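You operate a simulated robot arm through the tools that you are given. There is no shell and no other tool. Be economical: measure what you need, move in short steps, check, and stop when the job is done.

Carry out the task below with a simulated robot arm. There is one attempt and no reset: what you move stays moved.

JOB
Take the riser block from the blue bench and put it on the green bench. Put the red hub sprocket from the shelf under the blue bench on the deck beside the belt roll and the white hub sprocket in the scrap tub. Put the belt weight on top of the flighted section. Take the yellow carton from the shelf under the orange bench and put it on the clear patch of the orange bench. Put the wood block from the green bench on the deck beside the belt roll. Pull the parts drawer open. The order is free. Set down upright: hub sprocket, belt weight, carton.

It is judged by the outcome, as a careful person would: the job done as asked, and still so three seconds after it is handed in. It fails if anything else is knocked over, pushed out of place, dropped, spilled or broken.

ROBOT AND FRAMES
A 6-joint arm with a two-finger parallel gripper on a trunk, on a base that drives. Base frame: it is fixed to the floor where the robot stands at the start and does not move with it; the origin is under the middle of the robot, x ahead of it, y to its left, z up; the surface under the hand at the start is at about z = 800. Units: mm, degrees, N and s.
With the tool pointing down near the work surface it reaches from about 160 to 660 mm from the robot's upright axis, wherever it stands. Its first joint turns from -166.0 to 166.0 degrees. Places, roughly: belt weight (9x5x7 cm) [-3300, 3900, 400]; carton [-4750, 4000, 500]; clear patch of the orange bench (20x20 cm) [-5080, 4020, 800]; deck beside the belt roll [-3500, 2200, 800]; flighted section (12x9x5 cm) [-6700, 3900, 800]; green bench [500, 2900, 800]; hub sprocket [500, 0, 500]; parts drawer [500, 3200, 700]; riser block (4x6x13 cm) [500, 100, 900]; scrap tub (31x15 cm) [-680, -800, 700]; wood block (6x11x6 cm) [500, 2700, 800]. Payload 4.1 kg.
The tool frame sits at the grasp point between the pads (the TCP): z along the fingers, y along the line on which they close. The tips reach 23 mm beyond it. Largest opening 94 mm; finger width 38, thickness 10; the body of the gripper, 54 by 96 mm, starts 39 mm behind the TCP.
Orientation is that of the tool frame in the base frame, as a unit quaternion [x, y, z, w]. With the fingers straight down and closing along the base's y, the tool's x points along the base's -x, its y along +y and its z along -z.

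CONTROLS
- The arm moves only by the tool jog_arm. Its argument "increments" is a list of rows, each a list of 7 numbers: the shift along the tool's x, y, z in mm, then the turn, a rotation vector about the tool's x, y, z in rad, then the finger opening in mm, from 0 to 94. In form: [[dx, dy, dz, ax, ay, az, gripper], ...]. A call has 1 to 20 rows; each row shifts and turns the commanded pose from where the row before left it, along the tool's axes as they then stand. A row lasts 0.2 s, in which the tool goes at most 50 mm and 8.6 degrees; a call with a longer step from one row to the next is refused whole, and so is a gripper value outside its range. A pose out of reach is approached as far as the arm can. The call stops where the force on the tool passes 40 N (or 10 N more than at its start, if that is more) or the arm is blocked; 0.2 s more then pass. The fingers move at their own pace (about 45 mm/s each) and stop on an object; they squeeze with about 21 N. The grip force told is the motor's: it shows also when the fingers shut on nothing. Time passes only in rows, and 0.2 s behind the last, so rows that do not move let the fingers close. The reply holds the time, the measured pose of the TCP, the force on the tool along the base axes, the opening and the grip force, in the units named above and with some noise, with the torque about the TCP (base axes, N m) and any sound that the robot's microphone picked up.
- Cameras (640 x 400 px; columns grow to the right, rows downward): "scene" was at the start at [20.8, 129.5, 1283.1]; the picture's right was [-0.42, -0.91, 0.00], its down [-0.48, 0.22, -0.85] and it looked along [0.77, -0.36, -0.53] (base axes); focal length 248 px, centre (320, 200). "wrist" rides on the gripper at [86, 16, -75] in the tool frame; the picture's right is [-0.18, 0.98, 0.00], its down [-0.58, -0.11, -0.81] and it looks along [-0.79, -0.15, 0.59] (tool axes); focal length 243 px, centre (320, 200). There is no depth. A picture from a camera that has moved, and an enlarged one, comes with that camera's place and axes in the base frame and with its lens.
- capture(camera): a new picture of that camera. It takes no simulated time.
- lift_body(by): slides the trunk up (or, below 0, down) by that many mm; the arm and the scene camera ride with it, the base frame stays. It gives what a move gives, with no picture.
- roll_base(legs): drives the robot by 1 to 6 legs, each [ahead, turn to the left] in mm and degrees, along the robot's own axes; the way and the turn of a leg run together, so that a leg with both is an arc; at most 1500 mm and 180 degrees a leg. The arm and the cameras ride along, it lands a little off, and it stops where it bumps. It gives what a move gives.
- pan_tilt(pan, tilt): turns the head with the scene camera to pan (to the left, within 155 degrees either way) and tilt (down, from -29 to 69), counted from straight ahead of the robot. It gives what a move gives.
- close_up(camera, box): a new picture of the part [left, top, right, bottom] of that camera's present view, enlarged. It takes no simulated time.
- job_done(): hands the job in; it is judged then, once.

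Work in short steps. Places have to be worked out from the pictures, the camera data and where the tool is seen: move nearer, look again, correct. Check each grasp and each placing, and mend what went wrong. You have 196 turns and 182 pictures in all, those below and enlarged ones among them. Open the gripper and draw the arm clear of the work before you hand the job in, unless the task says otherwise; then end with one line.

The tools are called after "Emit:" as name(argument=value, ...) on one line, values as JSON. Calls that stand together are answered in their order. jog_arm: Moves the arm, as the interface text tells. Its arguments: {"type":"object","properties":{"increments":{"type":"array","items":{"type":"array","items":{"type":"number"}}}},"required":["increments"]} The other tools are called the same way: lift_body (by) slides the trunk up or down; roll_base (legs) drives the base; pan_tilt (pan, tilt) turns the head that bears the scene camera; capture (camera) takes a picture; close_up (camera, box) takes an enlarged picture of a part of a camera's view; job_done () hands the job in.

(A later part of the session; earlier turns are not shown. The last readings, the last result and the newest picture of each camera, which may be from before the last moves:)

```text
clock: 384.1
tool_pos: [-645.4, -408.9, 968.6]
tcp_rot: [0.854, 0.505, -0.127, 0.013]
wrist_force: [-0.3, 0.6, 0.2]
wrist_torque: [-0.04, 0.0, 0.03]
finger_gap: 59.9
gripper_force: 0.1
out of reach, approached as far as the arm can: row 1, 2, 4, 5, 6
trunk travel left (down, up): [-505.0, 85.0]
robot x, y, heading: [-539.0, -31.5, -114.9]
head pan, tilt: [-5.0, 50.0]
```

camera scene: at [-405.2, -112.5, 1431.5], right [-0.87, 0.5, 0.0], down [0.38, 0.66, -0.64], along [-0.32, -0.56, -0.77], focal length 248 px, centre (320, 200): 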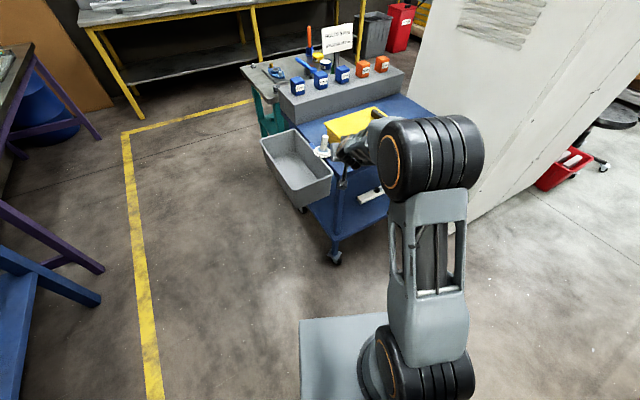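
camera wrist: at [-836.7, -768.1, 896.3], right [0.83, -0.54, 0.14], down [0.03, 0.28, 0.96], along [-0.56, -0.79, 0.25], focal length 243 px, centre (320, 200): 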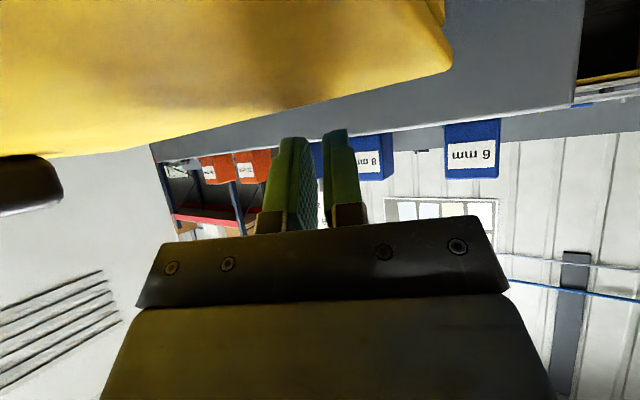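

Finish making the tool vertical.

Emit:
jog_arm(increments=[[0, 0, -20, -0.053, 0.115, 0, 60], [0, 0, -20, -0.053, 0.115, 0, 60], [0, 0, -20, 0, 0, 0, 60]])

Emit:
roll_base(legs=[[0, -14], [240, 0], [0, 38]])

Emit:
pan_tilt(pan=-5, tilt=50)

Emit:
capture(camera="scene")

Emit:
capture(camera="wrist")

```text
clock: 384.9
tool_pos: [-638.4, -403.3, 990.2]
tcp_rot: [0.856, 0.505, -0.108, 0.005]
wrist_force: [-0.2, -0.3, 0.4]
wrist_torque: [-0.05, -0.01, 0.02]
finger_gap: 60.2
gripper_force: 0.1
out of reach, approached as far as the arm can: row 1, 2
trunk travel left (down, up): [-505.0, 85.0]
robot x, y, heading: [-541.6, -27.8, -114.7]
head pan, tilt: [-5.0, 50.0]
```

```text
clock: 389.3
tool_pos: [-624.4, -593.3, 990.2]
tcp_rot: [0.731, 0.674, -0.104, 0.027]
wrist_force: [-0.2, -0.5, -0.2]
wrist_torque: [-0.02, -0.01, -0.01]
finger_gap: 59.8
gripper_force: 0.1
trunk travel left (down, up): [-505.0, 85.0]
robot x, y, heading: [-690.4, -214.4, -90.7]
head pan, tilt: [-5.0, 50.0]
```

```text
clock: 389.9
tool_pos: [-625.0, -593.5, 989.4]
tcp_rot: [0.731, 0.674, -0.104, 0.028]
wrist_force: [0.1, 0.3, 0.2]
wrist_torque: [0.0, -0.01, -0.02]
finger_gap: 60.2
gripper_force: 0.2
trunk travel left (down, up): [-505.0, 85.0]
robot x, y, heading: [-684.1, -215.9, -90.6]
head pan, tilt: [-5.0, 50.0]
```

```text
54 pictures are left
camera scene: at [-532.2, -232.0, 1531.5], right [-0.99, 0.1, 0.0], down [0.08, 0.76, -0.64], along [-0.06, -0.64, -0.77], focal length 248 px, centre (320, 200)
```

scene: 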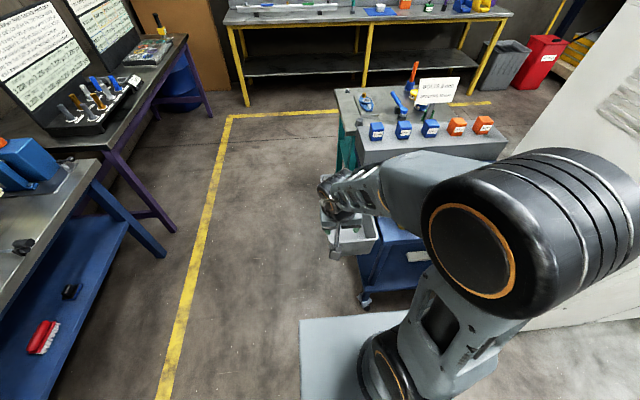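

```text
53 pictures are left
camera wrist: at [-593.8, -497.1, 1046.2], right [0.96, -0.27, -0.06], down [-0.06, -0.41, 0.91], along [-0.27, -0.87, -0.41], focal length 243 px, centre (320, 200)
```

wrist: 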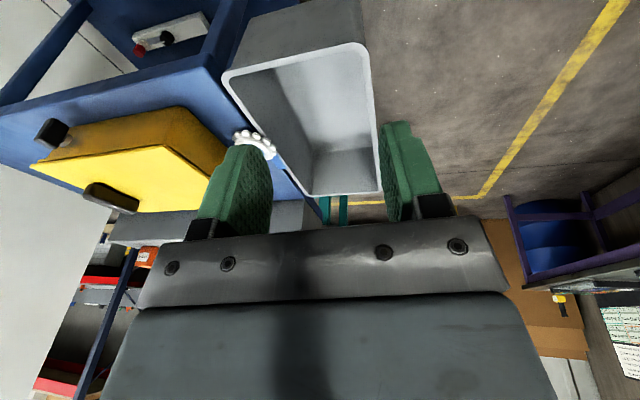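

Rim resolved: x −765…−607, y −956…−650, z 815. Sprocket near (−785, −760). I move over it at safe height and straighten the tool.

Emit:
jog_arm(increments=[[-29.3, -24.2, 8.2, 0, 0, 0, 60], [-29.3, -24.2, 8.2, 0, 0, 0, 60], [-29.3, -24.2, 8.2, 0, 0, 0, 60], [-29.3, -24.2, 8.2, 0, 0, 0, 60], [-29.3, -24.2, 0, 0, 0, 0, 60], [-29.3, -24.2, 0, 0, 0, 0, 60], [0, 0, 0, -0.05, 0.095, 0, 60], [0, 0, 0, -0.05, 0.095, 0, 60], [0, 0, 0, 0, 0, 0, 60]])

Emit:
capture(camera="wrist")

Emit:
capture(camera="scene")

```text
clock: 391.9
tool_pos: [-730.2, -710.2, 952.9]
tcp_rot: [0.733, 0.671, -0.112, 0.003]
wrist_force: [-0.5, 0.4, -0.5]
wrist_torque: [0.0, -0.02, -0.01]
finger_gap: 60.0
gripper_force: 0.1
out of reach, approached as far as the arm can: row 2, 3, 4, 5, 6, 7, 8
trunk travel left (down, up): [-505.0, 85.0]
robot x, y, heading: [-694.5, -213.3, -90.8]
head pan, tilt: [-5.0, 50.0]
```

```text
52 pictures are left
camera wrist: at [-695.6, -615.5, 1008.7], right [0.95, -0.28, -0.11], down [-0.02, -0.44, 0.9], along [-0.3, -0.86, -0.42], focal length 243 px, centre (320, 200)
```

wrist: 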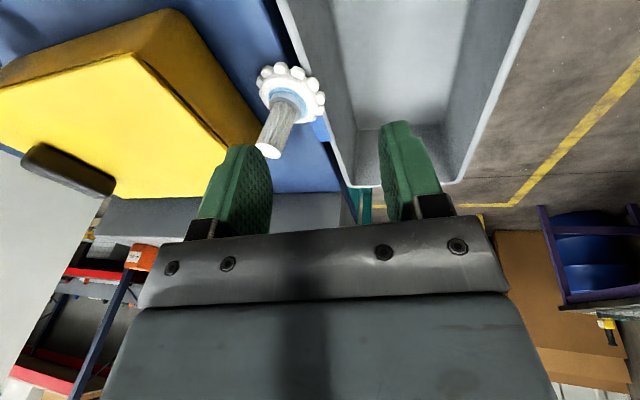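

```text
51 pictures are left
camera scene: at [-532.1, -232.2, 1531.5], right [-0.99, 0.1, 0.0], down [0.08, 0.76, -0.64], along [-0.06, -0.64, -0.77], focal length 248 px, centre (320, 200)
```

scene: 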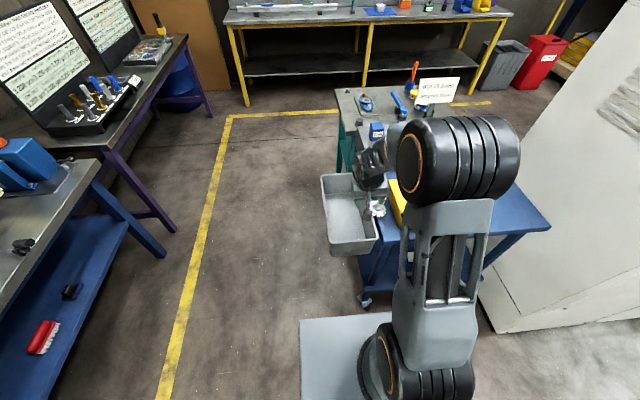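

Trunk is too high for this low reach. I raise the arm, straighten the tool and turn it 90° (to close along y, clear of the yellow box), then lower the trunk.

Emit:
jog_arm(increments=[[-7.6, -6.6, -43.9, 0, 0, 0, 60], [-7.6, -6.6, -43.9, 0, 0, 0, 60], [-7.6, -6.6, -43.9, 0, 0, 0, 60], [-7.6, -6.6, -43.9, 0, 0, 0, 60], [-7.6, -6.6, -43.9, 0, 0, 0, 60], [0, 0, 0, -0.049, 0.056, 0, 60], [0, 0, 0, -0.049, 0.056, 0, 60], [0, 0, 0, -0.049, 0.056, 0, 60], [0, 0, 0, 0, 0, 0, 60]])

Emit:
jog_arm(increments=[[0, 0, 0, 0, 0, 0.143, 60], [0, 0, 0, 0, 0, 0.143, 60], [0, 0, 0, 0, 0, 0.143, 60], [0, 0, 0, 0, 0, 0.143, 60], [0, 0, 0, 0, 0, 0.143, 60], [0, 0, 0, 0, 0, 0.143, 60], [0, 0, 0, 0, 0, 0.143, 60], [0, 0, 0, 0, 0, 0.143, 60], [0, 0, 0, 0, 0, 0.143, 60], [0, 0, 0, 0, 0, 0.143, 60], [0, 0, 0, 0, 0, 0.143, 60]])

Emit:
lift_body(by=-200)

Emit:
capture(camera="wrist")

```text
clock: 393.9
tool_pos: [-703.1, -697.3, 1143.6]
tcp_rot: [0.731, 0.666, -0.147, -0.018]
wrist_force: [-0.2, 0.7, 0.7]
wrist_torque: [0.0, -0.02, 0.01]
finger_gap: 60.2
gripper_force: 0.0
out of reach, approached as far as the arm can: row 1, 2, 3, 4, 5, 6, 7, 8
trunk travel left (down, up): [-505.0, 85.0]
robot x, y, heading: [-692.4, -216.2, -90.6]
head pan, tilt: [-5.0, 50.0]
```

```text
clock: 396.3
tool_pos: [-704.6, -698.4, 1142.7]
tcp_rot: [0.988, -0.047, -0.115, 0.092]
wrist_force: [0.8, 0.0, 0.5]
wrist_torque: [0.0, 0.02, -0.02]
finger_gap: 60.0
gripper_force: 0.0
trunk travel left (down, up): [-505.0, 85.0]
robot x, y, heading: [-689.4, -214.0, -90.6]
head pan, tilt: [-5.0, 50.0]
```

```text
clock: 398.5
tool_pos: [-706.8, -698.2, 943.2]
tcp_rot: [0.988, -0.047, -0.116, 0.091]
wrist_force: [-0.4, 0.1, 0.4]
wrist_torque: [0.02, 0.0, -0.02]
finger_gap: 60.0
gripper_force: 0.1
trunk travel left (down, up): [-305.0, 285.0]
robot x, y, heading: [-691.4, -213.6, -90.7]
head pan, tilt: [-5.0, 50.0]
```

```text
50 pictures are left
camera wrist: at [-604.9, -711.6, 999.4], right [-0.25, -0.94, 0.23], down [-0.36, 0.31, 0.88], along [-0.9, 0.13, -0.42], focal length 243 px, centre (320, 200)
```

wrist: 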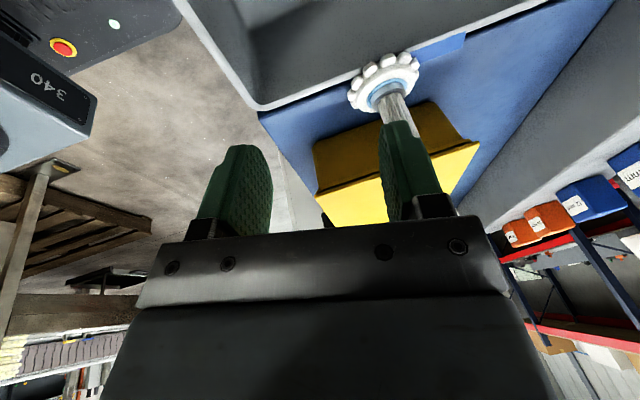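

Straighten now that the trunk is lower, and move over the post.

Emit:
jog_arm(increments=[[0, 0, -15, 0.064, 0.074, 0, 60], [0, 0, -15, 0.064, 0.074, 0, 60], [0, 0, 0, 0.064, 0.074, 0, 60], [-24.6, 24.9, 0, 0, 0, 0, 60], [-24.6, 24.9, 0, 0, 0, 0, 60], [0, 0, 0, 0, 0, 0, 60]])

Emit:
capture(camera="wrist")

```text
clock: 399.9
tool_pos: [-739.2, -732.5, 966.6]
tcp_rot: [0.988, -0.049, -0.132, 0.055]
wrist_force: [-1.2, 0.1, 0.6]
wrist_torque: [-0.02, 0.03, -0.02]
finger_gap: 60.1
gripper_force: 0.0
out of reach, approached as far as the arm can: row 1, 2, 3
trunk travel left (down, up): [-305.0, 285.0]
robot x, y, heading: [-689.9, -214.7, -90.6]
head pan, tilt: [-5.0, 50.0]
```

```text
49 pictures are left
camera wrist: at [-636.7, -751.8, 1019.1], right [-0.26, -0.95, 0.17], down [-0.34, 0.25, 0.91], along [-0.91, 0.18, -0.38], focal length 243 px, centre (320, 200)
```

wrist: 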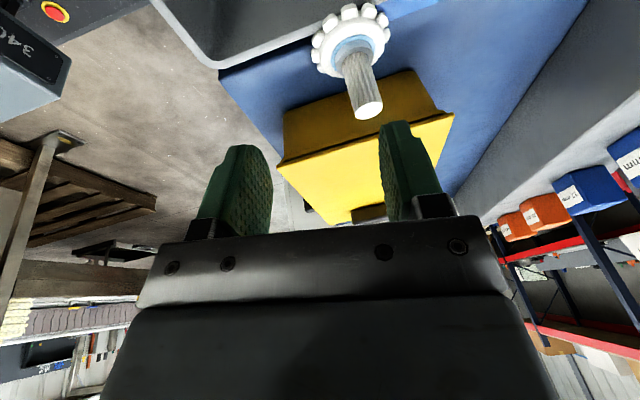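

The wrist is at a limit; a ~15° tilt toward −x is acceptable, but I level the closing axis and shift y to match the post.

Emit:
jog_arm(increments=[[0, 0, 0, 0.062, 0, 0, 60], [0, 0, 0, 0.062, 0, 0, 60], [-10, 30, 0, 0, 0, 0, 60], [0, 0, 0, 0, 0, 0, 60]])

Emit:
capture(camera="wrist")

```text
clock: 400.9
tool_pos: [-753.5, -759.6, 968.7]
tcp_rot: [0.988, -0.057, -0.14, -0.006]
wrist_force: [-0.1, -0.3, 0.4]
wrist_torque: [0.02, 0.0, 0.01]
finger_gap: 60.1
gripper_force: 0.0
trunk travel left (down, up): [-305.0, 285.0]
robot x, y, heading: [-688.5, -215.4, -90.5]
head pan, tilt: [-5.0, 50.0]
```

```text
48 pictures are left
camera wrist: at [-651.8, -787.5, 1017.3], right [-0.29, -0.96, 0.06], down [-0.32, 0.15, 0.94], along [-0.9, 0.25, -0.35], focal length 243 px, centre (320, 200)
```

wrist: 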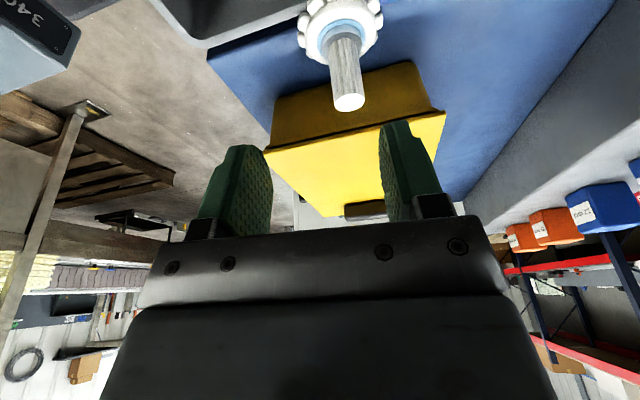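

Closing axis is level. Post at about (−788, −773). Approach part way and re-check.

Emit:
jog_arm(increments=[[-2, 6, 28, 0, 0, 0, 60], [-2, 6, 28, 0, 0, 0, 60], [0, 0, 0, 0, 0, 0, 60]])

Emit:
capture(camera="wrist")

```text
clock: 401.7
tool_pos: [-768.8, -769.0, 912.7]
tcp_rot: [0.989, -0.057, -0.136, -0.005]
wrist_force: [-0.3, -0.6, -0.3]
wrist_torque: [0.03, -0.01, -0.03]
finger_gap: 59.9
gripper_force: 0.1
out of reach, approached as far as the arm can: row 2
trunk travel left (down, up): [-305.0, 285.0]
robot x, y, heading: [-690.5, -211.7, -90.5]
head pan, tilt: [-5.0, 50.0]
```

```text
47 pictures are left
camera wrist: at [-669.0, -796.8, 963.6], right [-0.29, -0.96, 0.05], down [-0.33, 0.15, 0.93], along [-0.9, 0.25, -0.36], focal length 243 px, centre (320, 200)
```

wrist: 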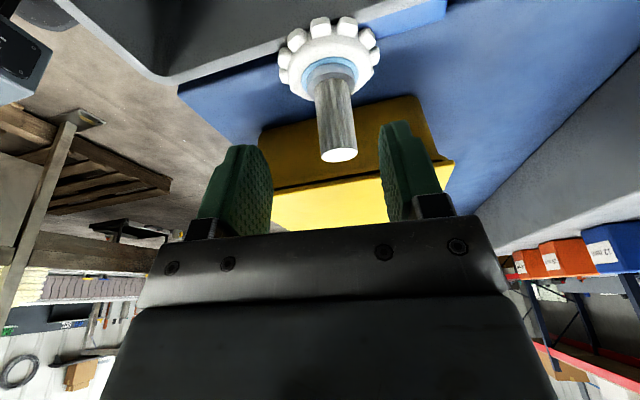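

Post at (−788, −776), top 890. Final approach and close.

Emit:
jog_arm(increments=[[-3, 4, 23, 0, 0, 0, 60], [-3, 4, 22, 0, 0, 0, 60], [0, 0, 0, 0, 0, 0, 60]])

Emit:
capture(camera="wrist")

```text
clock: 402.5
tool_pos: [-789.6, -770.6, 868.7]
tcp_rot: [0.99, -0.058, -0.13, -0.005]
wrist_force: [0.3, 0.8, -0.3]
wrist_torque: [0.01, -0.02, -0.01]
finger_gap: 60.1
gripper_force: 0.1
out of reach, approached as far as the arm can: row 1
trunk travel left (down, up): [-305.0, 285.0]
robot x, y, heading: [-691.9, -212.0, -90.7]
head pan, tilt: [-5.0, 50.0]
```

```text
46 pictures are left
camera wrist: at [-688.3, -798.8, 918.8], right [-0.29, -0.96, 0.05], down [-0.34, 0.15, 0.93], along [-0.9, 0.25, -0.37], focal length 243 px, centre (320, 200)
```

wrist: 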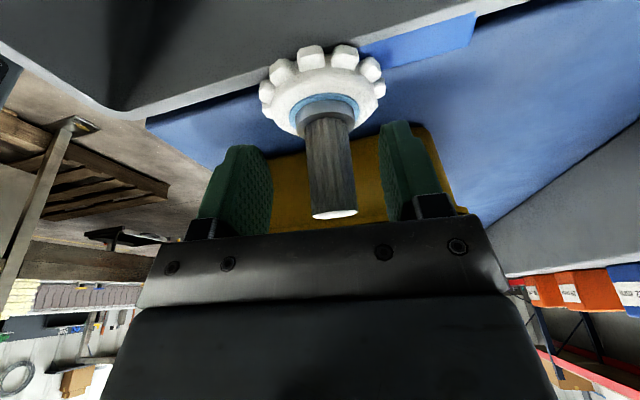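

Post is between the pads. Close and lift 60 mm.

Emit:
jog_arm(increments=[[0, 3, 0, 0, 0, 0, 40], [0, 0, 0, 0, 0, 0, 8], [0, 0, 0, 0, 0, 0, 8], [0, 0, 0, 0, 0, 0, 8], [0, 0, 0, 0, 0, 0, 8], [-5, 0, -19, 0, 0, 0, 8], [-5, 0, -19, 0, 0, 0, 8], [-5, 0, -19, 0, 0, 0, 8], [0, 0, 0, 0, 0, 0, 8]])

Emit:
capture(camera="wrist")

Emit:
capture(camera="scene")

```text
clock: 404.5
tool_pos: [-790.6, -769.8, 921.7]
tcp_rot: [0.989, -0.058, -0.136, -0.007]
wrist_force: [-0.4, 0.0, -1.8]
wrist_torque: [0.03, -0.03, 0.01]
finger_gap: 24.2
gripper_force: 20.7
out of reach, approached as far as the arm can: row 6, 7
trunk travel left (down, up): [-305.0, 285.0]
robot x, y, heading: [-690.2, -214.0, -90.8]
head pan, tilt: [-5.0, 50.0]
```

```text
45 pictures are left
camera wrist: at [-690.0, -798.3, 970.7], right [-0.29, -0.96, 0.05], down [-0.33, 0.15, 0.93], along [-0.9, 0.25, -0.36], focal length 243 px, centre (320, 200)
```

wrist: 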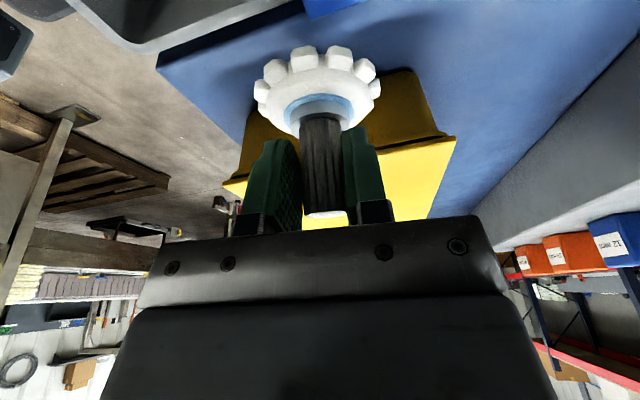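

```text
44 pictures are left
camera scene: at [-532.3, -232.1, 1331.5], right [-0.99, 0.1, 0.0], down [0.08, 0.76, -0.64], along [-0.06, -0.64, -0.77], focal length 248 px, centre (320, 200)
```

scene: 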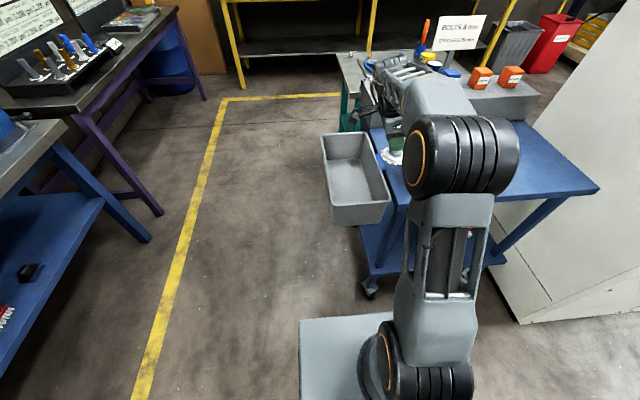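

Held and lifted. Move over the tub centre, then yaw the tool by 90° about the vertical so the camera will clear the rim.

Emit:
jog_arm(increments=[[33, -4, -9.6, 0, 0, 0, 8], [33, -4, -9.6, 0, 0, 0, 8], [33, -4, -9.6, 0, 0, 0, 8], [0, 0, 0, -0.0396, 0, -0.137, 8], [0, 0, 0, -0.0396, 0, -0.137, 8], [0, 0, 0, -0.0396, 0, -0.137, 8], [0, 0, 0, -0.0396, 0, -0.137, 8], [0, 0, 0, -0.0396, 0, -0.137, 8], [0, 0, 0, -0.0396, 0, -0.137, 8], [0, 0, 0, -0.0396, 0, -0.137, 8], [0, 0, 0, -0.0396, 0, -0.137, 8], [0, 0, 0, -0.0396, 0, -0.137, 8], [0, 0, 0, -0.0396, 0, -0.137, 8], [0, 0, 0, -0.0396, 0, -0.137, 8]])

Emit:
capture(camera="wrist")

Emit:
capture(camera="scene")

```text
clock: 407.5
tool_pos: [-640.4, -733.1, 854.8]
tcp_rot: [0.741, 0.647, -0.158, 0.085]
wrist_force: [-17.4, 0.5, 5.6]
wrist_torque: [-0.08, 0.73, -0.32]
finger_gap: 24.3
gripper_force: 20.7
out of reach, approached as far as the arm can: row 1, 2, 3, 6, 7, 8, 9, 10, 11, 12, 13, 14
trunk travel left (down, up): [-305.0, 285.0]
robot x, y, heading: [-694.2, -217.4, -91.1]
head pan, tilt: [-5.0, 50.0]
```

```text
43 pictures are left
camera wrist: at [-605.3, -631.0, 895.2], right [0.95, -0.32, -0.02], down [-0.07, -0.26, 0.96], along [-0.31, -0.91, -0.27], focal length 243 px, centre (320, 200)
```

wrist: 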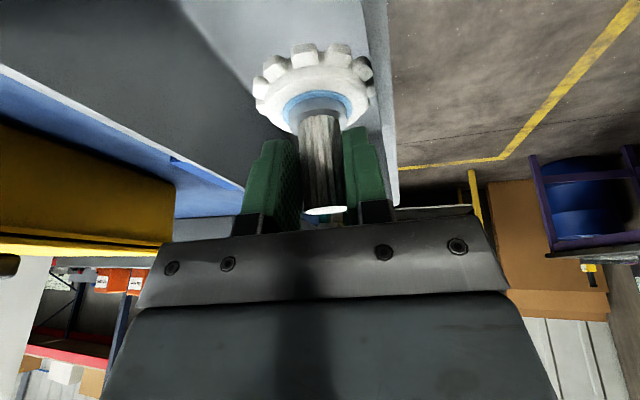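

```text
42 pictures are left
camera scene: at [-534.1, -232.1, 1331.9], right [-0.99, 0.1, 0.0], down [0.08, 0.76, -0.64], along [-0.07, -0.64, -0.77], focal length 248 px, centre (320, 200)
```

scene: 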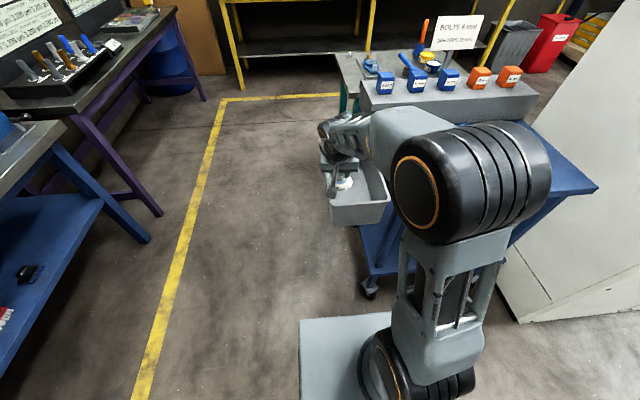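

The sprocket is inside the tub but touching its +x wall. Shift it −x by 45 mm and deeper in y, slightly up.

Emit:
jog_arm(increments=[[-10, -15, -2, 0, 0, 0, 8], [-10, -15, -2, 0, 0, 0, 8], [-20, -12, 0, 0, 0, 0, 8], [0, 0, 0, 0, 0, 0, 8]])

Emit:
capture(camera="wrist")

Emit:
close_up(camera="scene", box=[290, 90, 450, 240])

```text
clock: 408.5
tool_pos: [-657.0, -749.2, 848.0]
tcp_rot: [0.741, 0.647, -0.162, 0.081]
wrist_force: [-0.5, 0.1, -1.2]
wrist_torque: [-0.03, 0.02, 0.0]
finger_gap: 24.4
gripper_force: 21.1
out of reach, approached as far as the arm can: row 1, 2, 3
trunk travel left (down, up): [-305.0, 285.0]
robot x, y, heading: [-689.9, -215.1, -90.5]
head pan, tilt: [-5.0, 50.0]
```

```text
41 pictures are left
camera wrist: at [-621.3, -647.2, 887.9], right [0.95, -0.32, -0.02], down [-0.06, -0.26, 0.96], along [-0.31, -0.91, -0.27], focal length 243 px, centre (320, 200)
```

wrist: 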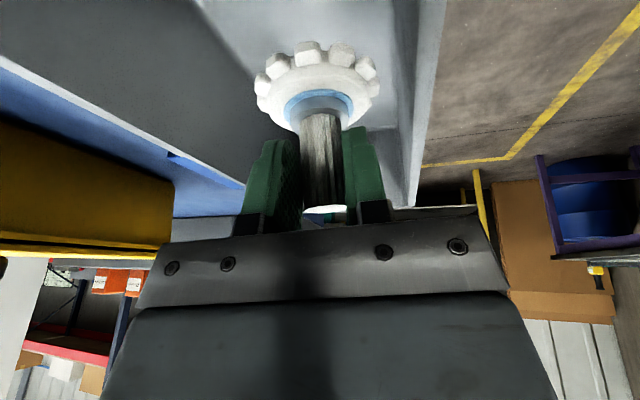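

```text
2.67 times, centred on (370, 165) of scene
camera zoom: at [-532.3, -232.2, 1331.5], right [-0.99, 0.1, 0.0], down [0.08, 0.76, -0.64], along [-0.06, -0.64, -0.77], focal length 662 px, centre (187, 293)
```

zoom: 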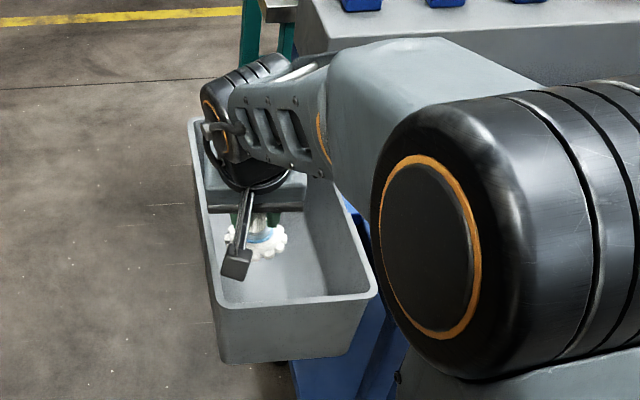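

Free in the tub now. The arm is near its limit, so I use the base: turn 3° right and roll 90 mm forward to centre it.

Emit:
roll_base(legs=[[0, -3], [90, 0]])

Emit:
capture(camera="wrist")

Emit:
capture(camera="scene")

```text
clock: 410.0
tool_pos: [-691.3, -840.4, 848.5]
tcp_rot: [0.758, 0.627, -0.164, 0.078]
wrist_force: [-0.3, -0.2, -2.0]
wrist_torque: [0.02, -0.02, 0.01]
finger_gap: 24.3
gripper_force: 21.2
trunk travel left (down, up): [-305.0, 285.0]
robot x, y, heading: [-696.2, -304.8, -93.9]
head pan, tilt: [-5.0, 50.0]
```

```text
39 pictures are left
camera wrist: at [-649.4, -740.0, 888.0], right [0.93, -0.37, -0.02], down [-0.08, -0.26, 0.96], along [-0.36, -0.89, -0.27], focal length 243 px, centre (320, 200)
```

wrist: 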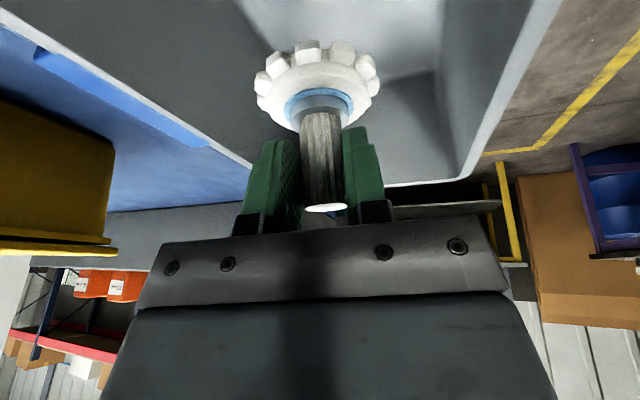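

```text
38 pictures are left
camera scene: at [-539.2, -330.1, 1331.5], right [-0.99, 0.15, 0.0], down [0.12, 0.76, -0.64], along [-0.1, -0.64, -0.77], focal length 248 px, centre (320, 200)
```

scene: 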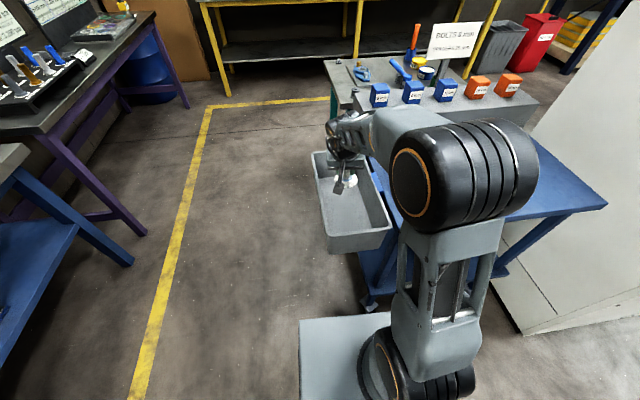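

Centred in the tub. Lower by the trunk stepwise, watching the force.

Emit:
lift_body(by=-50)

Emit:
lift_body(by=-20)

Emit:
capture(camera="wrist")

```text
clock: 410.9
tool_pos: [-690.9, -839.3, 798.1]
tcp_rot: [0.757, 0.627, -0.164, 0.077]
wrist_force: [0.2, 0.3, -1.9]
wrist_torque: [0.01, -0.01, 0.01]
finger_gap: 24.3
gripper_force: 20.8
trunk travel left (down, up): [-255.0, 335.0]
robot x, y, heading: [-694.1, -304.4, -93.6]
head pan, tilt: [-5.0, 50.0]
```

```text
clock: 411.6
tool_pos: [-690.3, -840.1, 778.7]
tcp_rot: [0.758, 0.627, -0.164, 0.078]
wrist_force: [0.4, -0.2, -1.6]
wrist_torque: [-0.01, 0.0, -0.01]
finger_gap: 24.4
gripper_force: 20.4
trunk travel left (down, up): [-235.0, 355.0]
robot x, y, heading: [-699.9, -304.9, -93.6]
head pan, tilt: [-5.0, 50.0]
```

```text
37 pictures are left
camera wrist: at [-649.5, -740.1, 817.9], right [0.93, -0.37, -0.02], down [-0.08, -0.26, 0.96], along [-0.36, -0.89, -0.27], focal length 243 px, centre (320, 200)
```

wrist: 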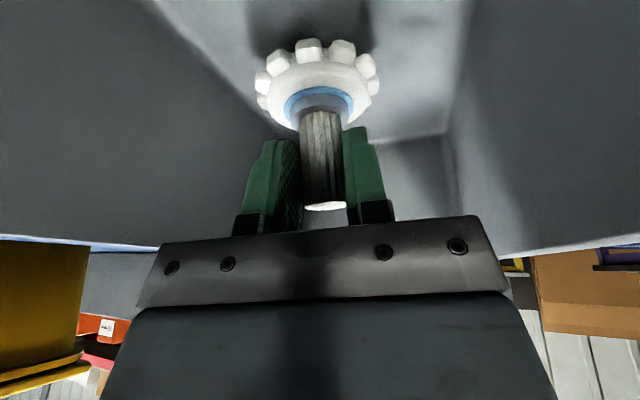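

Emit:
lift_body(by=-10)

Emit:
lift_body(by=-8)

Emit:
capture(camera="wrist")

```text
clock: 412.1
tool_pos: [-690.0, -841.1, 768.4]
tcp_rot: [0.758, 0.627, -0.163, 0.077]
wrist_force: [0.8, 0.5, -2.4]
wrist_torque: [0.0, -0.01, 0.01]
finger_gap: 24.3
gripper_force: 20.7
trunk travel left (down, up): [-225.0, 365.0]
robot x, y, heading: [-696.4, -305.2, -93.5]
head pan, tilt: [-5.0, 50.0]
```

```text
clock: 412.7
tool_pos: [-692.2, -840.8, 763.5]
tcp_rot: [0.757, 0.627, -0.165, 0.08]
wrist_force: [-2.9, 3.3, 17.0]
wrist_torque: [-0.51, -0.12, -0.05]
finger_gap: 24.8
gripper_force: 20.8
trunk travel left (down, up): [-217.0, 373.0]
robot x, y, heading: [-694.3, -305.5, -93.7]
head pan, tilt: [-5.0, 50.0]
```

```text
36 pictures are left
camera wrist: at [-649.9, -739.9, 802.3], right [0.93, -0.37, -0.02], down [-0.08, -0.25, 0.97], along [-0.36, -0.9, -0.26], focal length 243 px, centre (320, 200)
```

wrist: 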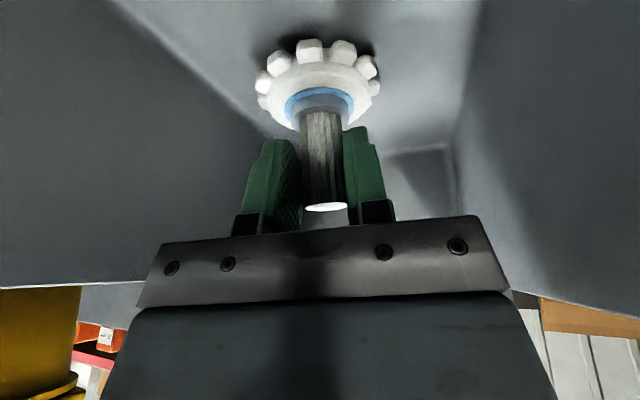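

Floor contact. Release partially and raise the trunk straight up.

Emit:
jog_arm(increments=[[0, 0, 0, 0, 0, 0, 35], [0, 0, 0, 0, 0, 0, 50], [0, 0, 0, 0, 0, 0, 50]])

Emit:
lift_body(by=200)

Emit:
capture(camera="wrist")

```text
clock: 413.5
tool_pos: [-689.8, -840.9, 760.3]
tcp_rot: [0.758, 0.627, -0.164, 0.077]
wrist_force: [0.6, 0.2, 0.5]
wrist_torque: [0.01, -0.01, -0.02]
finger_gap: 50.0
gripper_force: 0.0
trunk travel left (down, up): [-217.0, 373.0]
robot x, y, heading: [-697.5, -307.7, -93.5]
head pan, tilt: [-5.0, 50.0]
```

```text
clock: 415.7
tool_pos: [-689.7, -839.3, 960.6]
tcp_rot: [0.758, 0.627, -0.164, 0.077]
wrist_force: [0.1, -0.3, -0.2]
wrist_torque: [-0.02, 0.02, -0.01]
finger_gap: 50.2
gripper_force: 0.0
trunk travel left (down, up): [-417.0, 173.0]
robot x, y, heading: [-693.7, -302.0, -93.6]
head pan, tilt: [-5.0, 50.0]
```

```text
35 pictures are left
camera wrist: at [-649.4, -740.1, 999.9], right [0.93, -0.37, -0.02], down [-0.08, -0.26, 0.96], along [-0.36, -0.89, -0.27], focal length 243 px, centre (320, 200)
```

wrist: 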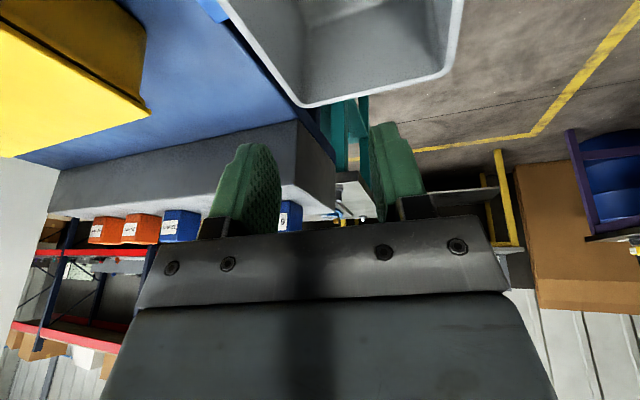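

Back away and check the tub and the yellow box from a distance.

Emit:
roll_base(legs=[[-330, 0]])

Emit:
pan_tilt(pan=-5, tilt=40)

Emit:
close_up(camera="scene", box=[300, 80, 560, 260])

```text
clock: 417.9
tool_pos: [-668.5, -510.0, 961.5]
tcp_rot: [0.757, 0.628, -0.164, 0.077]
wrist_force: [0.0, -0.2, 0.5]
wrist_torque: [0.04, -0.04, -0.01]
finger_gap: 50.0
gripper_force: 0.1
trunk travel left (down, up): [-417.0, 173.0]
robot x, y, heading: [-675.8, 24.4, -93.6]
head pan, tilt: [-5.0, 50.0]
```

```text
clock: 418.6
tool_pos: [-668.5, -510.6, 960.4]
tcp_rot: [0.758, 0.627, -0.164, 0.077]
wrist_force: [-0.1, 0.9, -0.4]
wrist_torque: [0.0, 0.0, 0.0]
finger_gap: 50.1
gripper_force: 0.1
trunk travel left (down, up): [-417.0, 173.0]
robot x, y, heading: [-677.5, 27.4, -93.6]
head pan, tilt: [-5.0, 40.0]
```

```text
2.22 times, centred on (430, 170) of scene
camera zoom: at [-519.5, -8.5, 1457.6], right [-0.99, 0.15, 0.0], down [0.1, 0.64, -0.77], along [-0.11, -0.76, -0.64], focal length 551 px, centre (76, 267)
```

zoom: 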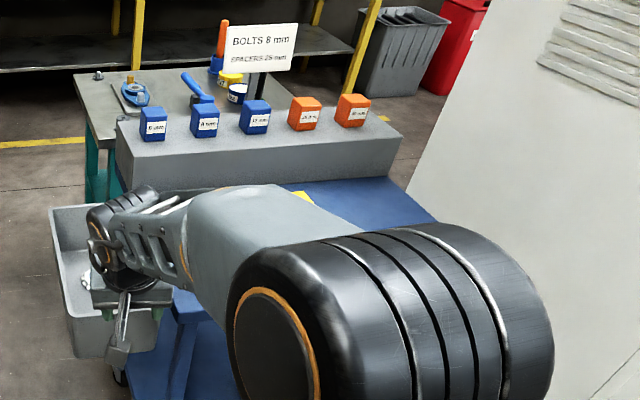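

The tub holds the sprocket. I drive toward the red sprocket position and look back at the cart with the arm out of view.

Emit:
roll_base(legs=[[0, 57], [570, 0], [0, 37]])

Emit:
pan_tilt(pan=-130, tilt=35)

Emit:
capture(camera="scene")

```text
clock: 426.1
tool_pos: [313.9, -280.4, 960.9]
tcp_rot: [0.065, 0.981, -0.057, 0.172]
wrist_force: [0.3, 0.3, 0.1]
wrist_torque: [0.03, 0.01, 0.03]
finger_gap: 50.0
gripper_force: 0.1
trunk travel left (down, up): [-417.0, 173.0]
robot x, y, heading: [-221.4, -318.7, -0.7]
head pan, tilt: [-5.0, 40.0]
```

```text
clock: 428.1
tool_pos: [313.9, -279.1, 961.2]
tcp_rot: [0.065, 0.981, -0.056, 0.172]
wrist_force: [-0.6, 0.5, 0.1]
wrist_torque: [-0.02, 0.03, -0.01]
finger_gap: 50.0
gripper_force: 0.1
trunk travel left (down, up): [-417.0, 173.0]
robot x, y, heading: [-219.7, -318.1, -0.5]
head pan, tilt: [-130.0, 35.0]
```

```text
33 pictures are left
camera scene: at [-337.2, -215.7, 1465.2], right [-0.76, 0.65, 0.0], down [0.37, 0.44, -0.82], along [-0.53, -0.62, -0.57], focal length 248 px, centre (320, 200)
```

scene: 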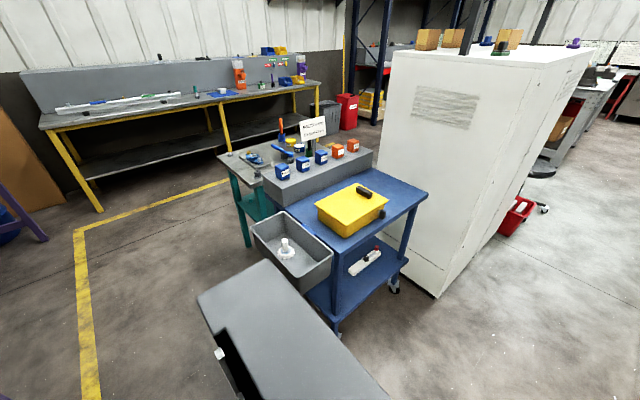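

White sprocket stands upright in the tub and the yellow box looks in place. Now set the tool straight and pitch to 45° for the red one, then lower the trunk.

Emit:
jog_arm(increments=[[0, 0, 0, -0.066, 0, -0.055, 60], [0, 0, 0, -0.066, 0, -0.055, 60], [0, 0, 0, 0, -0.113, 0, 60], [0, 0, 0, 0, -0.113, 0, 60], [0, 0, 0, 0, -0.113, 0, 60], [0, 0, 0, 0, -0.113, 0, 60], [0, 0, 0, 0, 0, 0, 60]])

Emit:
lift_body(by=-400)

Emit:
pan_tilt(pan=-5, tilt=35)

Emit:
capture(camera="scene")

Emit:
capture(camera="wrist")

```text
clock: 429.7
tool_pos: [306.4, -268.1, 948.1]
tcp_rot: [0.024, 0.916, -0.055, 0.397]
wrist_force: [0.5, -0.3, 0.1]
wrist_torque: [-0.03, 0.03, -0.01]
finger_gap: 60.1
gripper_force: 0.1
out of reach, approached as far as the arm can: row 1, 2
trunk travel left (down, up): [-417.0, 173.0]
robot x, y, heading: [-221.5, -318.5, -0.7]
head pan, tilt: [-130.0, 35.0]
```

```text
clock: 433.6
tool_pos: [305.7, -268.4, 549.2]
tcp_rot: [0.023, 0.916, -0.054, 0.396]
wrist_force: [0.2, 0.2, -0.1]
wrist_torque: [-0.03, -0.04, -0.02]
finger_gap: 60.0
gripper_force: 0.0
trunk travel left (down, up): [-17.0, 573.0]
robot x, y, heading: [-220.6, -316.4, -0.4]
head pan, tilt: [-130.0, 35.0]
```

```text
clock: 435.6
tool_pos: [306.0, -268.7, 549.2]
tcp_rot: [0.023, 0.916, -0.055, 0.397]
wrist_force: [-0.7, -0.4, 0.6]
wrist_torque: [0.0, 0.0, 0.01]
finger_gap: 59.8
gripper_force: 0.1
trunk travel left (down, up): [-17.0, 573.0]
robot x, y, heading: [-220.7, -314.1, -0.5]
head pan, tilt: [-5.0, 35.0]
```

```text
32 pictures are left
camera scene: at [-192.5, -157.1, 1065.2], right [-0.1, -1.0, 0.0], down [-0.57, 0.06, -0.82], along [0.82, -0.08, -0.57], focal length 248 px, centre (320, 200)
```

scene: 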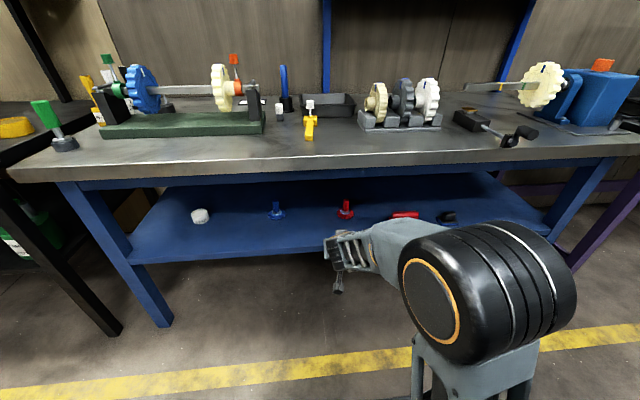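

```text
31 pictures are left
camera wrist: at [195.4, -243.7, 536.1], right [0.21, 0.98, 0.05], down [-0.2, -0.01, 0.98], along [0.96, -0.22, 0.19], focal length 243 px, centre (320, 200)
```

wrist: 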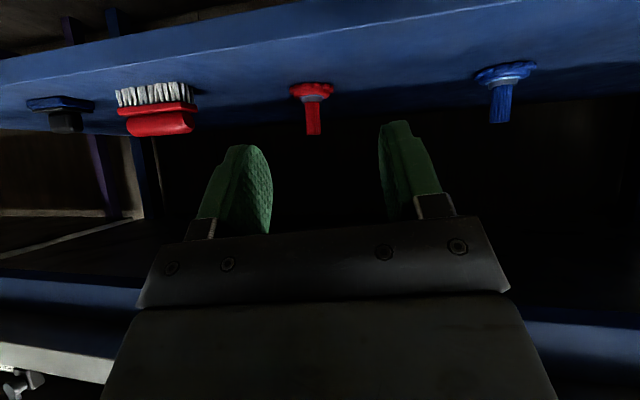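

Red post at about (603, −338), top z≈503. Extend toward it, then straighten.

Emit:
jog_arm(increments=[[-18, -12, 36, 0, 0, 0, 60], [-18, -12, 36, 0, 0, 0, 60], [-18, -12, 36, 0, 0, 0, 60], [-18, -12, 36, 0, 0, 0, 60], [0, 0, 0, -0.06, 0, 0, 60], [0, 0, 0, -0.06, 0, 0, 60], [0, 0, 0, 0, -0.05, 0, 60], [0, 0, 0, 0, 0, 0, 60]])

Emit:
capture(camera="wrist")

```text
clock: 437.4
tool_pos: [456.6, -331.4, 508.0]
tcp_rot: [0.003, 0.912, -0.008, 0.411]
wrist_force: [-0.1, 0.7, -0.1]
wrist_torque: [0.0, -0.02, 0.01]
finger_gap: 59.9
gripper_force: 0.0
out of reach, approached as far as the arm can: row 6
trunk travel left (down, up): [-17.0, 573.0]
robot x, y, heading: [-224.6, -316.6, -0.6]
head pan, tilt: [-5.0, 35.0]
```

```text
30 pictures are left
camera wrist: at [343.9, -314.8, 493.4], right [0.13, 0.98, 0.13], down [-0.22, -0.09, 0.97], along [0.97, -0.16, 0.2], focal length 243 px, centre (320, 200)
```

wrist: 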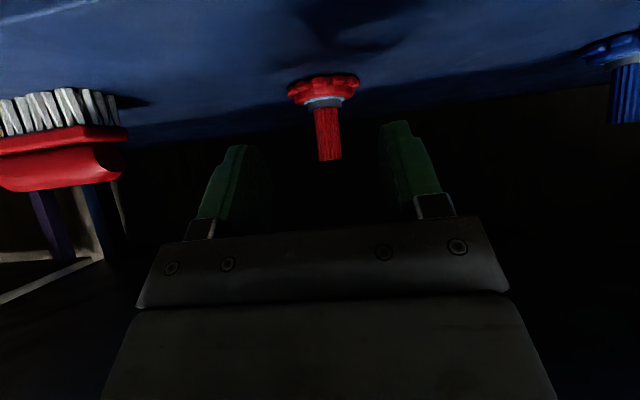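

Pose is good; post at (603, −342), z 452–505. Roll 40 mm ahead, then advance most of the way.

Emit:
roll_base(legs=[[40, 0]])

Emit:
jog_arm(increments=[[-17, -2.8, 32.3, 0, -0.02, 0, 60], [-17, -2.8, 32.3, 0, -0.02, 0, 60], [-15, -2.8, 27, 0, 0, 0, 60], [0, 0, 0, 0, 0, 0, 60]])

Emit:
capture(camera="wrist")

```text
clock: 438.3
tool_pos: [495.9, -332.9, 508.3]
tcp_rot: [0.003, 0.912, -0.009, 0.411]
wrist_force: [0.6, 0.6, -0.1]
wrist_torque: [0.0, 0.02, 0.0]
finger_gap: 60.0
gripper_force: 0.1
trunk travel left (down, up): [-17.0, 573.0]
robot x, y, heading: [-182.0, -314.2, -0.8]
head pan, tilt: [-5.0, 35.0]
```

```text
clock: 439.3
tool_pos: [562.7, -336.2, 494.5]
tcp_rot: [0.003, 0.903, -0.008, 0.429]
wrist_force: [0.9, 0.4, -0.7]
wrist_torque: [-0.03, -0.01, 0.03]
finger_gap: 59.9
gripper_force: 0.1
out of reach, approached as far as the arm can: row 1, 2
trunk travel left (down, up): [-17.0, 573.0]
robot x, y, heading: [-180.6, -317.7, -0.7]
head pan, tilt: [-5.0, 35.0]
```

```text
29 pictures are left
camera wrist: at [451.2, -320.0, 475.7], right [0.13, 0.98, 0.13], down [-0.26, -0.09, 0.96], along [0.96, -0.16, 0.24], focal length 243 px, centre (320, 200)
```

wrist: 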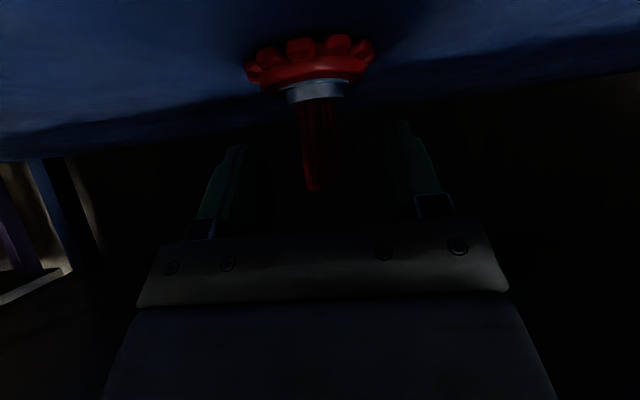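

Advance the last ~30 mm and close.

Emit:
jog_arm(increments=[[-4, -2.5, 16, 0, 0, 0, 60], [-4, -2.5, 15, 0, 0, 0, 60], [0, 0, 0, 0, 0, 0, 60]])

Emit:
close_up(camera="wrist", box=[160, 20, 480, 240])

```text
clock: 440.1
tool_pos: [591.4, -343.1, 480.6]
tcp_rot: [0.003, 0.903, -0.009, 0.429]
wrist_force: [0.2, -0.2, -0.1]
wrist_torque: [0.01, -0.01, -0.01]
finger_gap: 59.9
gripper_force: 0.0
trunk travel left (down, up): [-17.0, 573.0]
robot x, y, heading: [-178.9, -314.6, -0.4]
head pan, tilt: [-5.0, 35.0]
```

```text
1.82 times, centred on (320, 130) of wrist
camera zoom: at [479.5, -326.3, 462.0], right [0.13, 0.98, 0.13], down [-0.26, -0.09, 0.96], along [0.96, -0.16, 0.24], focal length 441 px, centre (320, 327)
```

zoom: 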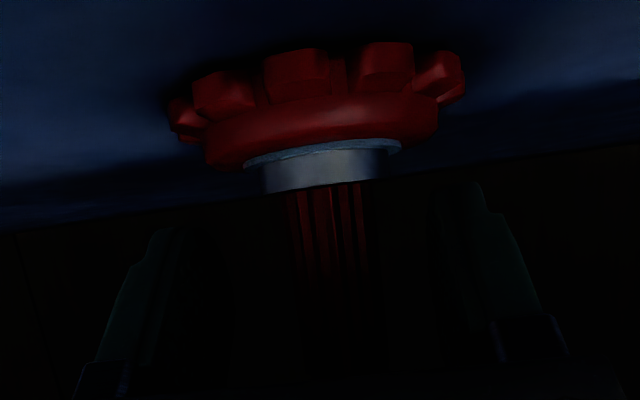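

Post is centred between the fingers. Close and lift.

Emit:
jog_arm(increments=[[0, 0, 0, 0, 0, 0, 35], [0, 0, 0, 0, 0, 0, 8], [0, 0, 0, 0, 0, 0, 8], [0, 0, 0, 0, 0, 0, 8], [0, 0, 0, 0, 0, 0, 8]])

Emit:
lift_body(by=30)

Emit:
capture(camera="wrist")

```text
clock: 441.3
tool_pos: [591.2, -342.3, 482.3]
tcp_rot: [0.003, 0.903, -0.009, 0.429]
wrist_force: [-0.5, 1.6, 2.2]
wrist_torque: [0.15, 0.01, 0.01]
finger_gap: 24.0
gripper_force: 21.1
trunk travel left (down, up): [-17.0, 573.0]
robot x, y, heading: [-179.2, -319.7, -0.6]
head pan, tilt: [-5.0, 35.0]
```

```text
clock: 442.1
tool_pos: [591.6, -343.3, 510.0]
tcp_rot: [0.003, 0.904, -0.009, 0.428]
wrist_force: [0.0, 0.5, -1.6]
wrist_torque: [0.0, -0.01, 0.0]
finger_gap: 24.0
gripper_force: 20.9
trunk travel left (down, up): [-47.0, 543.0]
robot x, y, heading: [-181.4, -315.2, -0.6]
head pan, tilt: [-5.0, 35.0]
```

```text
27 pictures are left
camera wrist: at [479.3, -326.2, 491.8], right [0.13, 0.98, 0.13], down [-0.26, -0.09, 0.96], along [0.96, -0.16, 0.24], focal length 243 px, centre (320, 200)
```

wrist: 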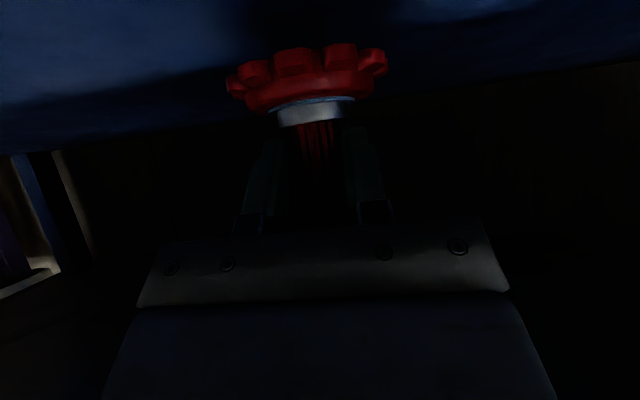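

Red sprocket lifted. Back out, raise, retract, then start the trip to the deck.

Emit:
roll_base(legs=[[-300, 0]])

Emit:
lift_body(by=400)

Emit:
jog_arm(increments=[[18, 0, -32, 0, 0, 0, 8], [18, 0, -32, 0, 0, 0, 8], [18, 0, -32, 0, 0, 0, 8], [18, 0, -32, 0, 0, 0, 8], [18, 0, -32, 0, 0, 0, 8], [0, 0, 0, 0, 0, 0, 8]])

Emit:
roll_base(legs=[[0, 88.5], [1400, 0], [1000, 0]])

```text
clock: 444.1
tool_pos: [290.0, -340.1, 511.5]
tcp_rot: [0.002, 0.904, -0.008, 0.428]
wrist_force: [0.7, -1.2, -0.9]
wrist_torque: [-0.01, 0.02, 0.03]
finger_gap: 24.2
gripper_force: 21.1
trunk travel left (down, up): [-47.0, 543.0]
robot x, y, heading: [-482.3, -309.9, -0.3]
head pan, tilt: [-5.0, 35.0]
```

```text
clock: 447.9
tool_pos: [291.0, -339.4, 910.0]
tcp_rot: [0.003, 0.904, -0.009, 0.428]
wrist_force: [-0.1, -0.1, -1.9]
wrist_torque: [0.02, 0.0, 0.01]
finger_gap: 24.0
gripper_force: 21.1
trunk travel left (down, up): [-447.0, 143.0]
robot x, y, heading: [-482.2, -317.1, -0.3]
head pan, tilt: [-5.0, 35.0]
```

```text
clock: 449.3
tool_pos: [149.9, -347.5, 931.9]
tcp_rot: [0.001, 0.904, -0.005, 0.427]
wrist_force: [0.0, 0.4, -1.1]
wrist_torque: [-0.01, 0.02, 0.0]
finger_gap: 24.5
gripper_force: 21.0
out of reach, approached as far as the arm can: row 2, 3, 4
trunk travel left (down, up): [-447.0, 143.0]
robot x, y, heading: [-484.1, -315.6, -0.4]
head pan, tilt: [-5.0, 35.0]
```

```text
clock: 465.0
tool_pos: [-324.4, 2745.0, 931.1]
tcp_rot: [-0.624, 0.654, 0.292, 0.313]
wrist_force: [1.3, -0.4, -2.0]
wrist_torque: [-0.03, 0.01, 0.02]
finger_gap: 24.1
gripper_force: 21.2
trunk travel left (down, up): [-447.0, 143.0]
robot x, y, heading: [-386.0, 2114.6, 87.0]
head pan, tilt: [-5.0, 35.0]
```

Continue: forward 880, turn left, and drive west.

Emit:
roll_base(legs=[[880, 0], [0, 91], [1400, 0], [1400, 0], [490, 0]])

```text
clock: 489.1
tool_pos: [-4243.1, 3091.6, 932.0]
tcp_rot: [0.904, -0.001, -0.427, -0.005]
wrist_force: [-0.4, -0.1, -1.6]
wrist_torque: [-0.02, -0.03, -0.02]
finger_gap: 23.6
gripper_force: 21.3
trunk travel left (down, up): [-447.0, 143.0]
robot x, y, heading: [-3609.2, 3058.5, 179.6]
head pan, tilt: [-5.0, 35.0]
```

At (−3609, 3058). Turn left to about −82° so the sprocket comes out beside the wood block, approach, and look.

Emit:
roll_base(legs=[[0, 98], [200, 0]])

Emit:
pan_tilt(pan=0, tilt=45)

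Emit:
capture(camera="scene")

Emit:
capture(camera="wrist")

```text
clock: 494.6
tool_pos: [-3500.3, 2309.6, 936.7]
tcp_rot: [0.576, 0.695, -0.279, 0.327]
wrist_force: [-1.1, 10.2, 13.7]
wrist_torque: [1.35, 0.04, 0.08]
finger_gap: 7.8
gripper_force: 0.1
trunk travel left (down, up): [-447.0, 143.0]
robot x, y, heading: [-3589.0, 2934.8, -79.8]
head pan, tilt: [-5.0, 35.0]
stopped in leg 2: the force on the tool passed its limit at 90 N (the readings are from after the stop); the commanded pose is now the measured one
```

```text
clock: 495.3
tool_pos: [-3501.0, 2309.9, 937.4]
tcp_rot: [0.575, 0.696, -0.279, 0.327]
wrist_force: [-1.3, 9.9, 15.8]
wrist_torque: [1.53, 0.1, 0.07]
finger_gap: 7.9
gripper_force: 0.1
trunk travel left (down, up): [-447.0, 143.0]
robot x, y, heading: [-3585.5, 2937.0, -79.7]
head pan, tilt: [0.0, 45.0]
```

```text
26 pictures are left
camera scene: at [-3419.9, 2949.3, 1480.5], right [-0.98, -0.18, 0.0], down [-0.13, 0.69, -0.71], along [0.13, -0.7, -0.71], focal length 248 px, centre (320, 200)
```

scene: 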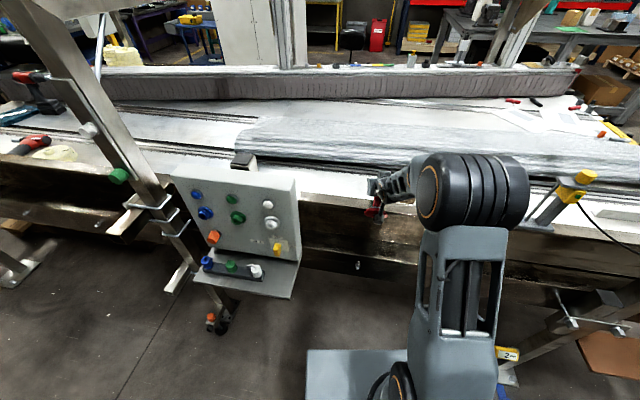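

```text
25 pictures are left
camera wrist: at [-3504.8, 2422.9, 918.0], right [0.99, 0.06, 0.13], down [-0.14, 0.24, 0.96], along [0.03, -0.97, 0.24], focal length 243 px, centre (320, 200)
```

wrist: 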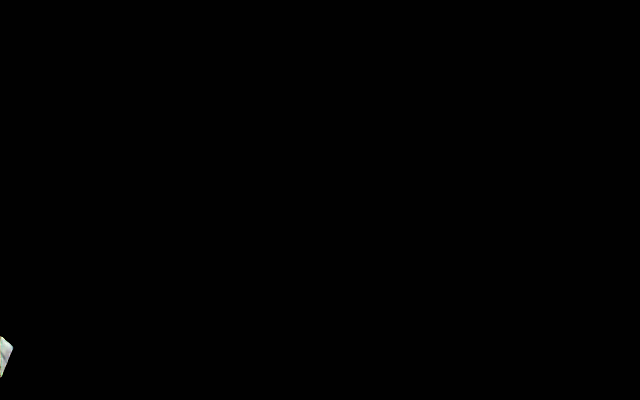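

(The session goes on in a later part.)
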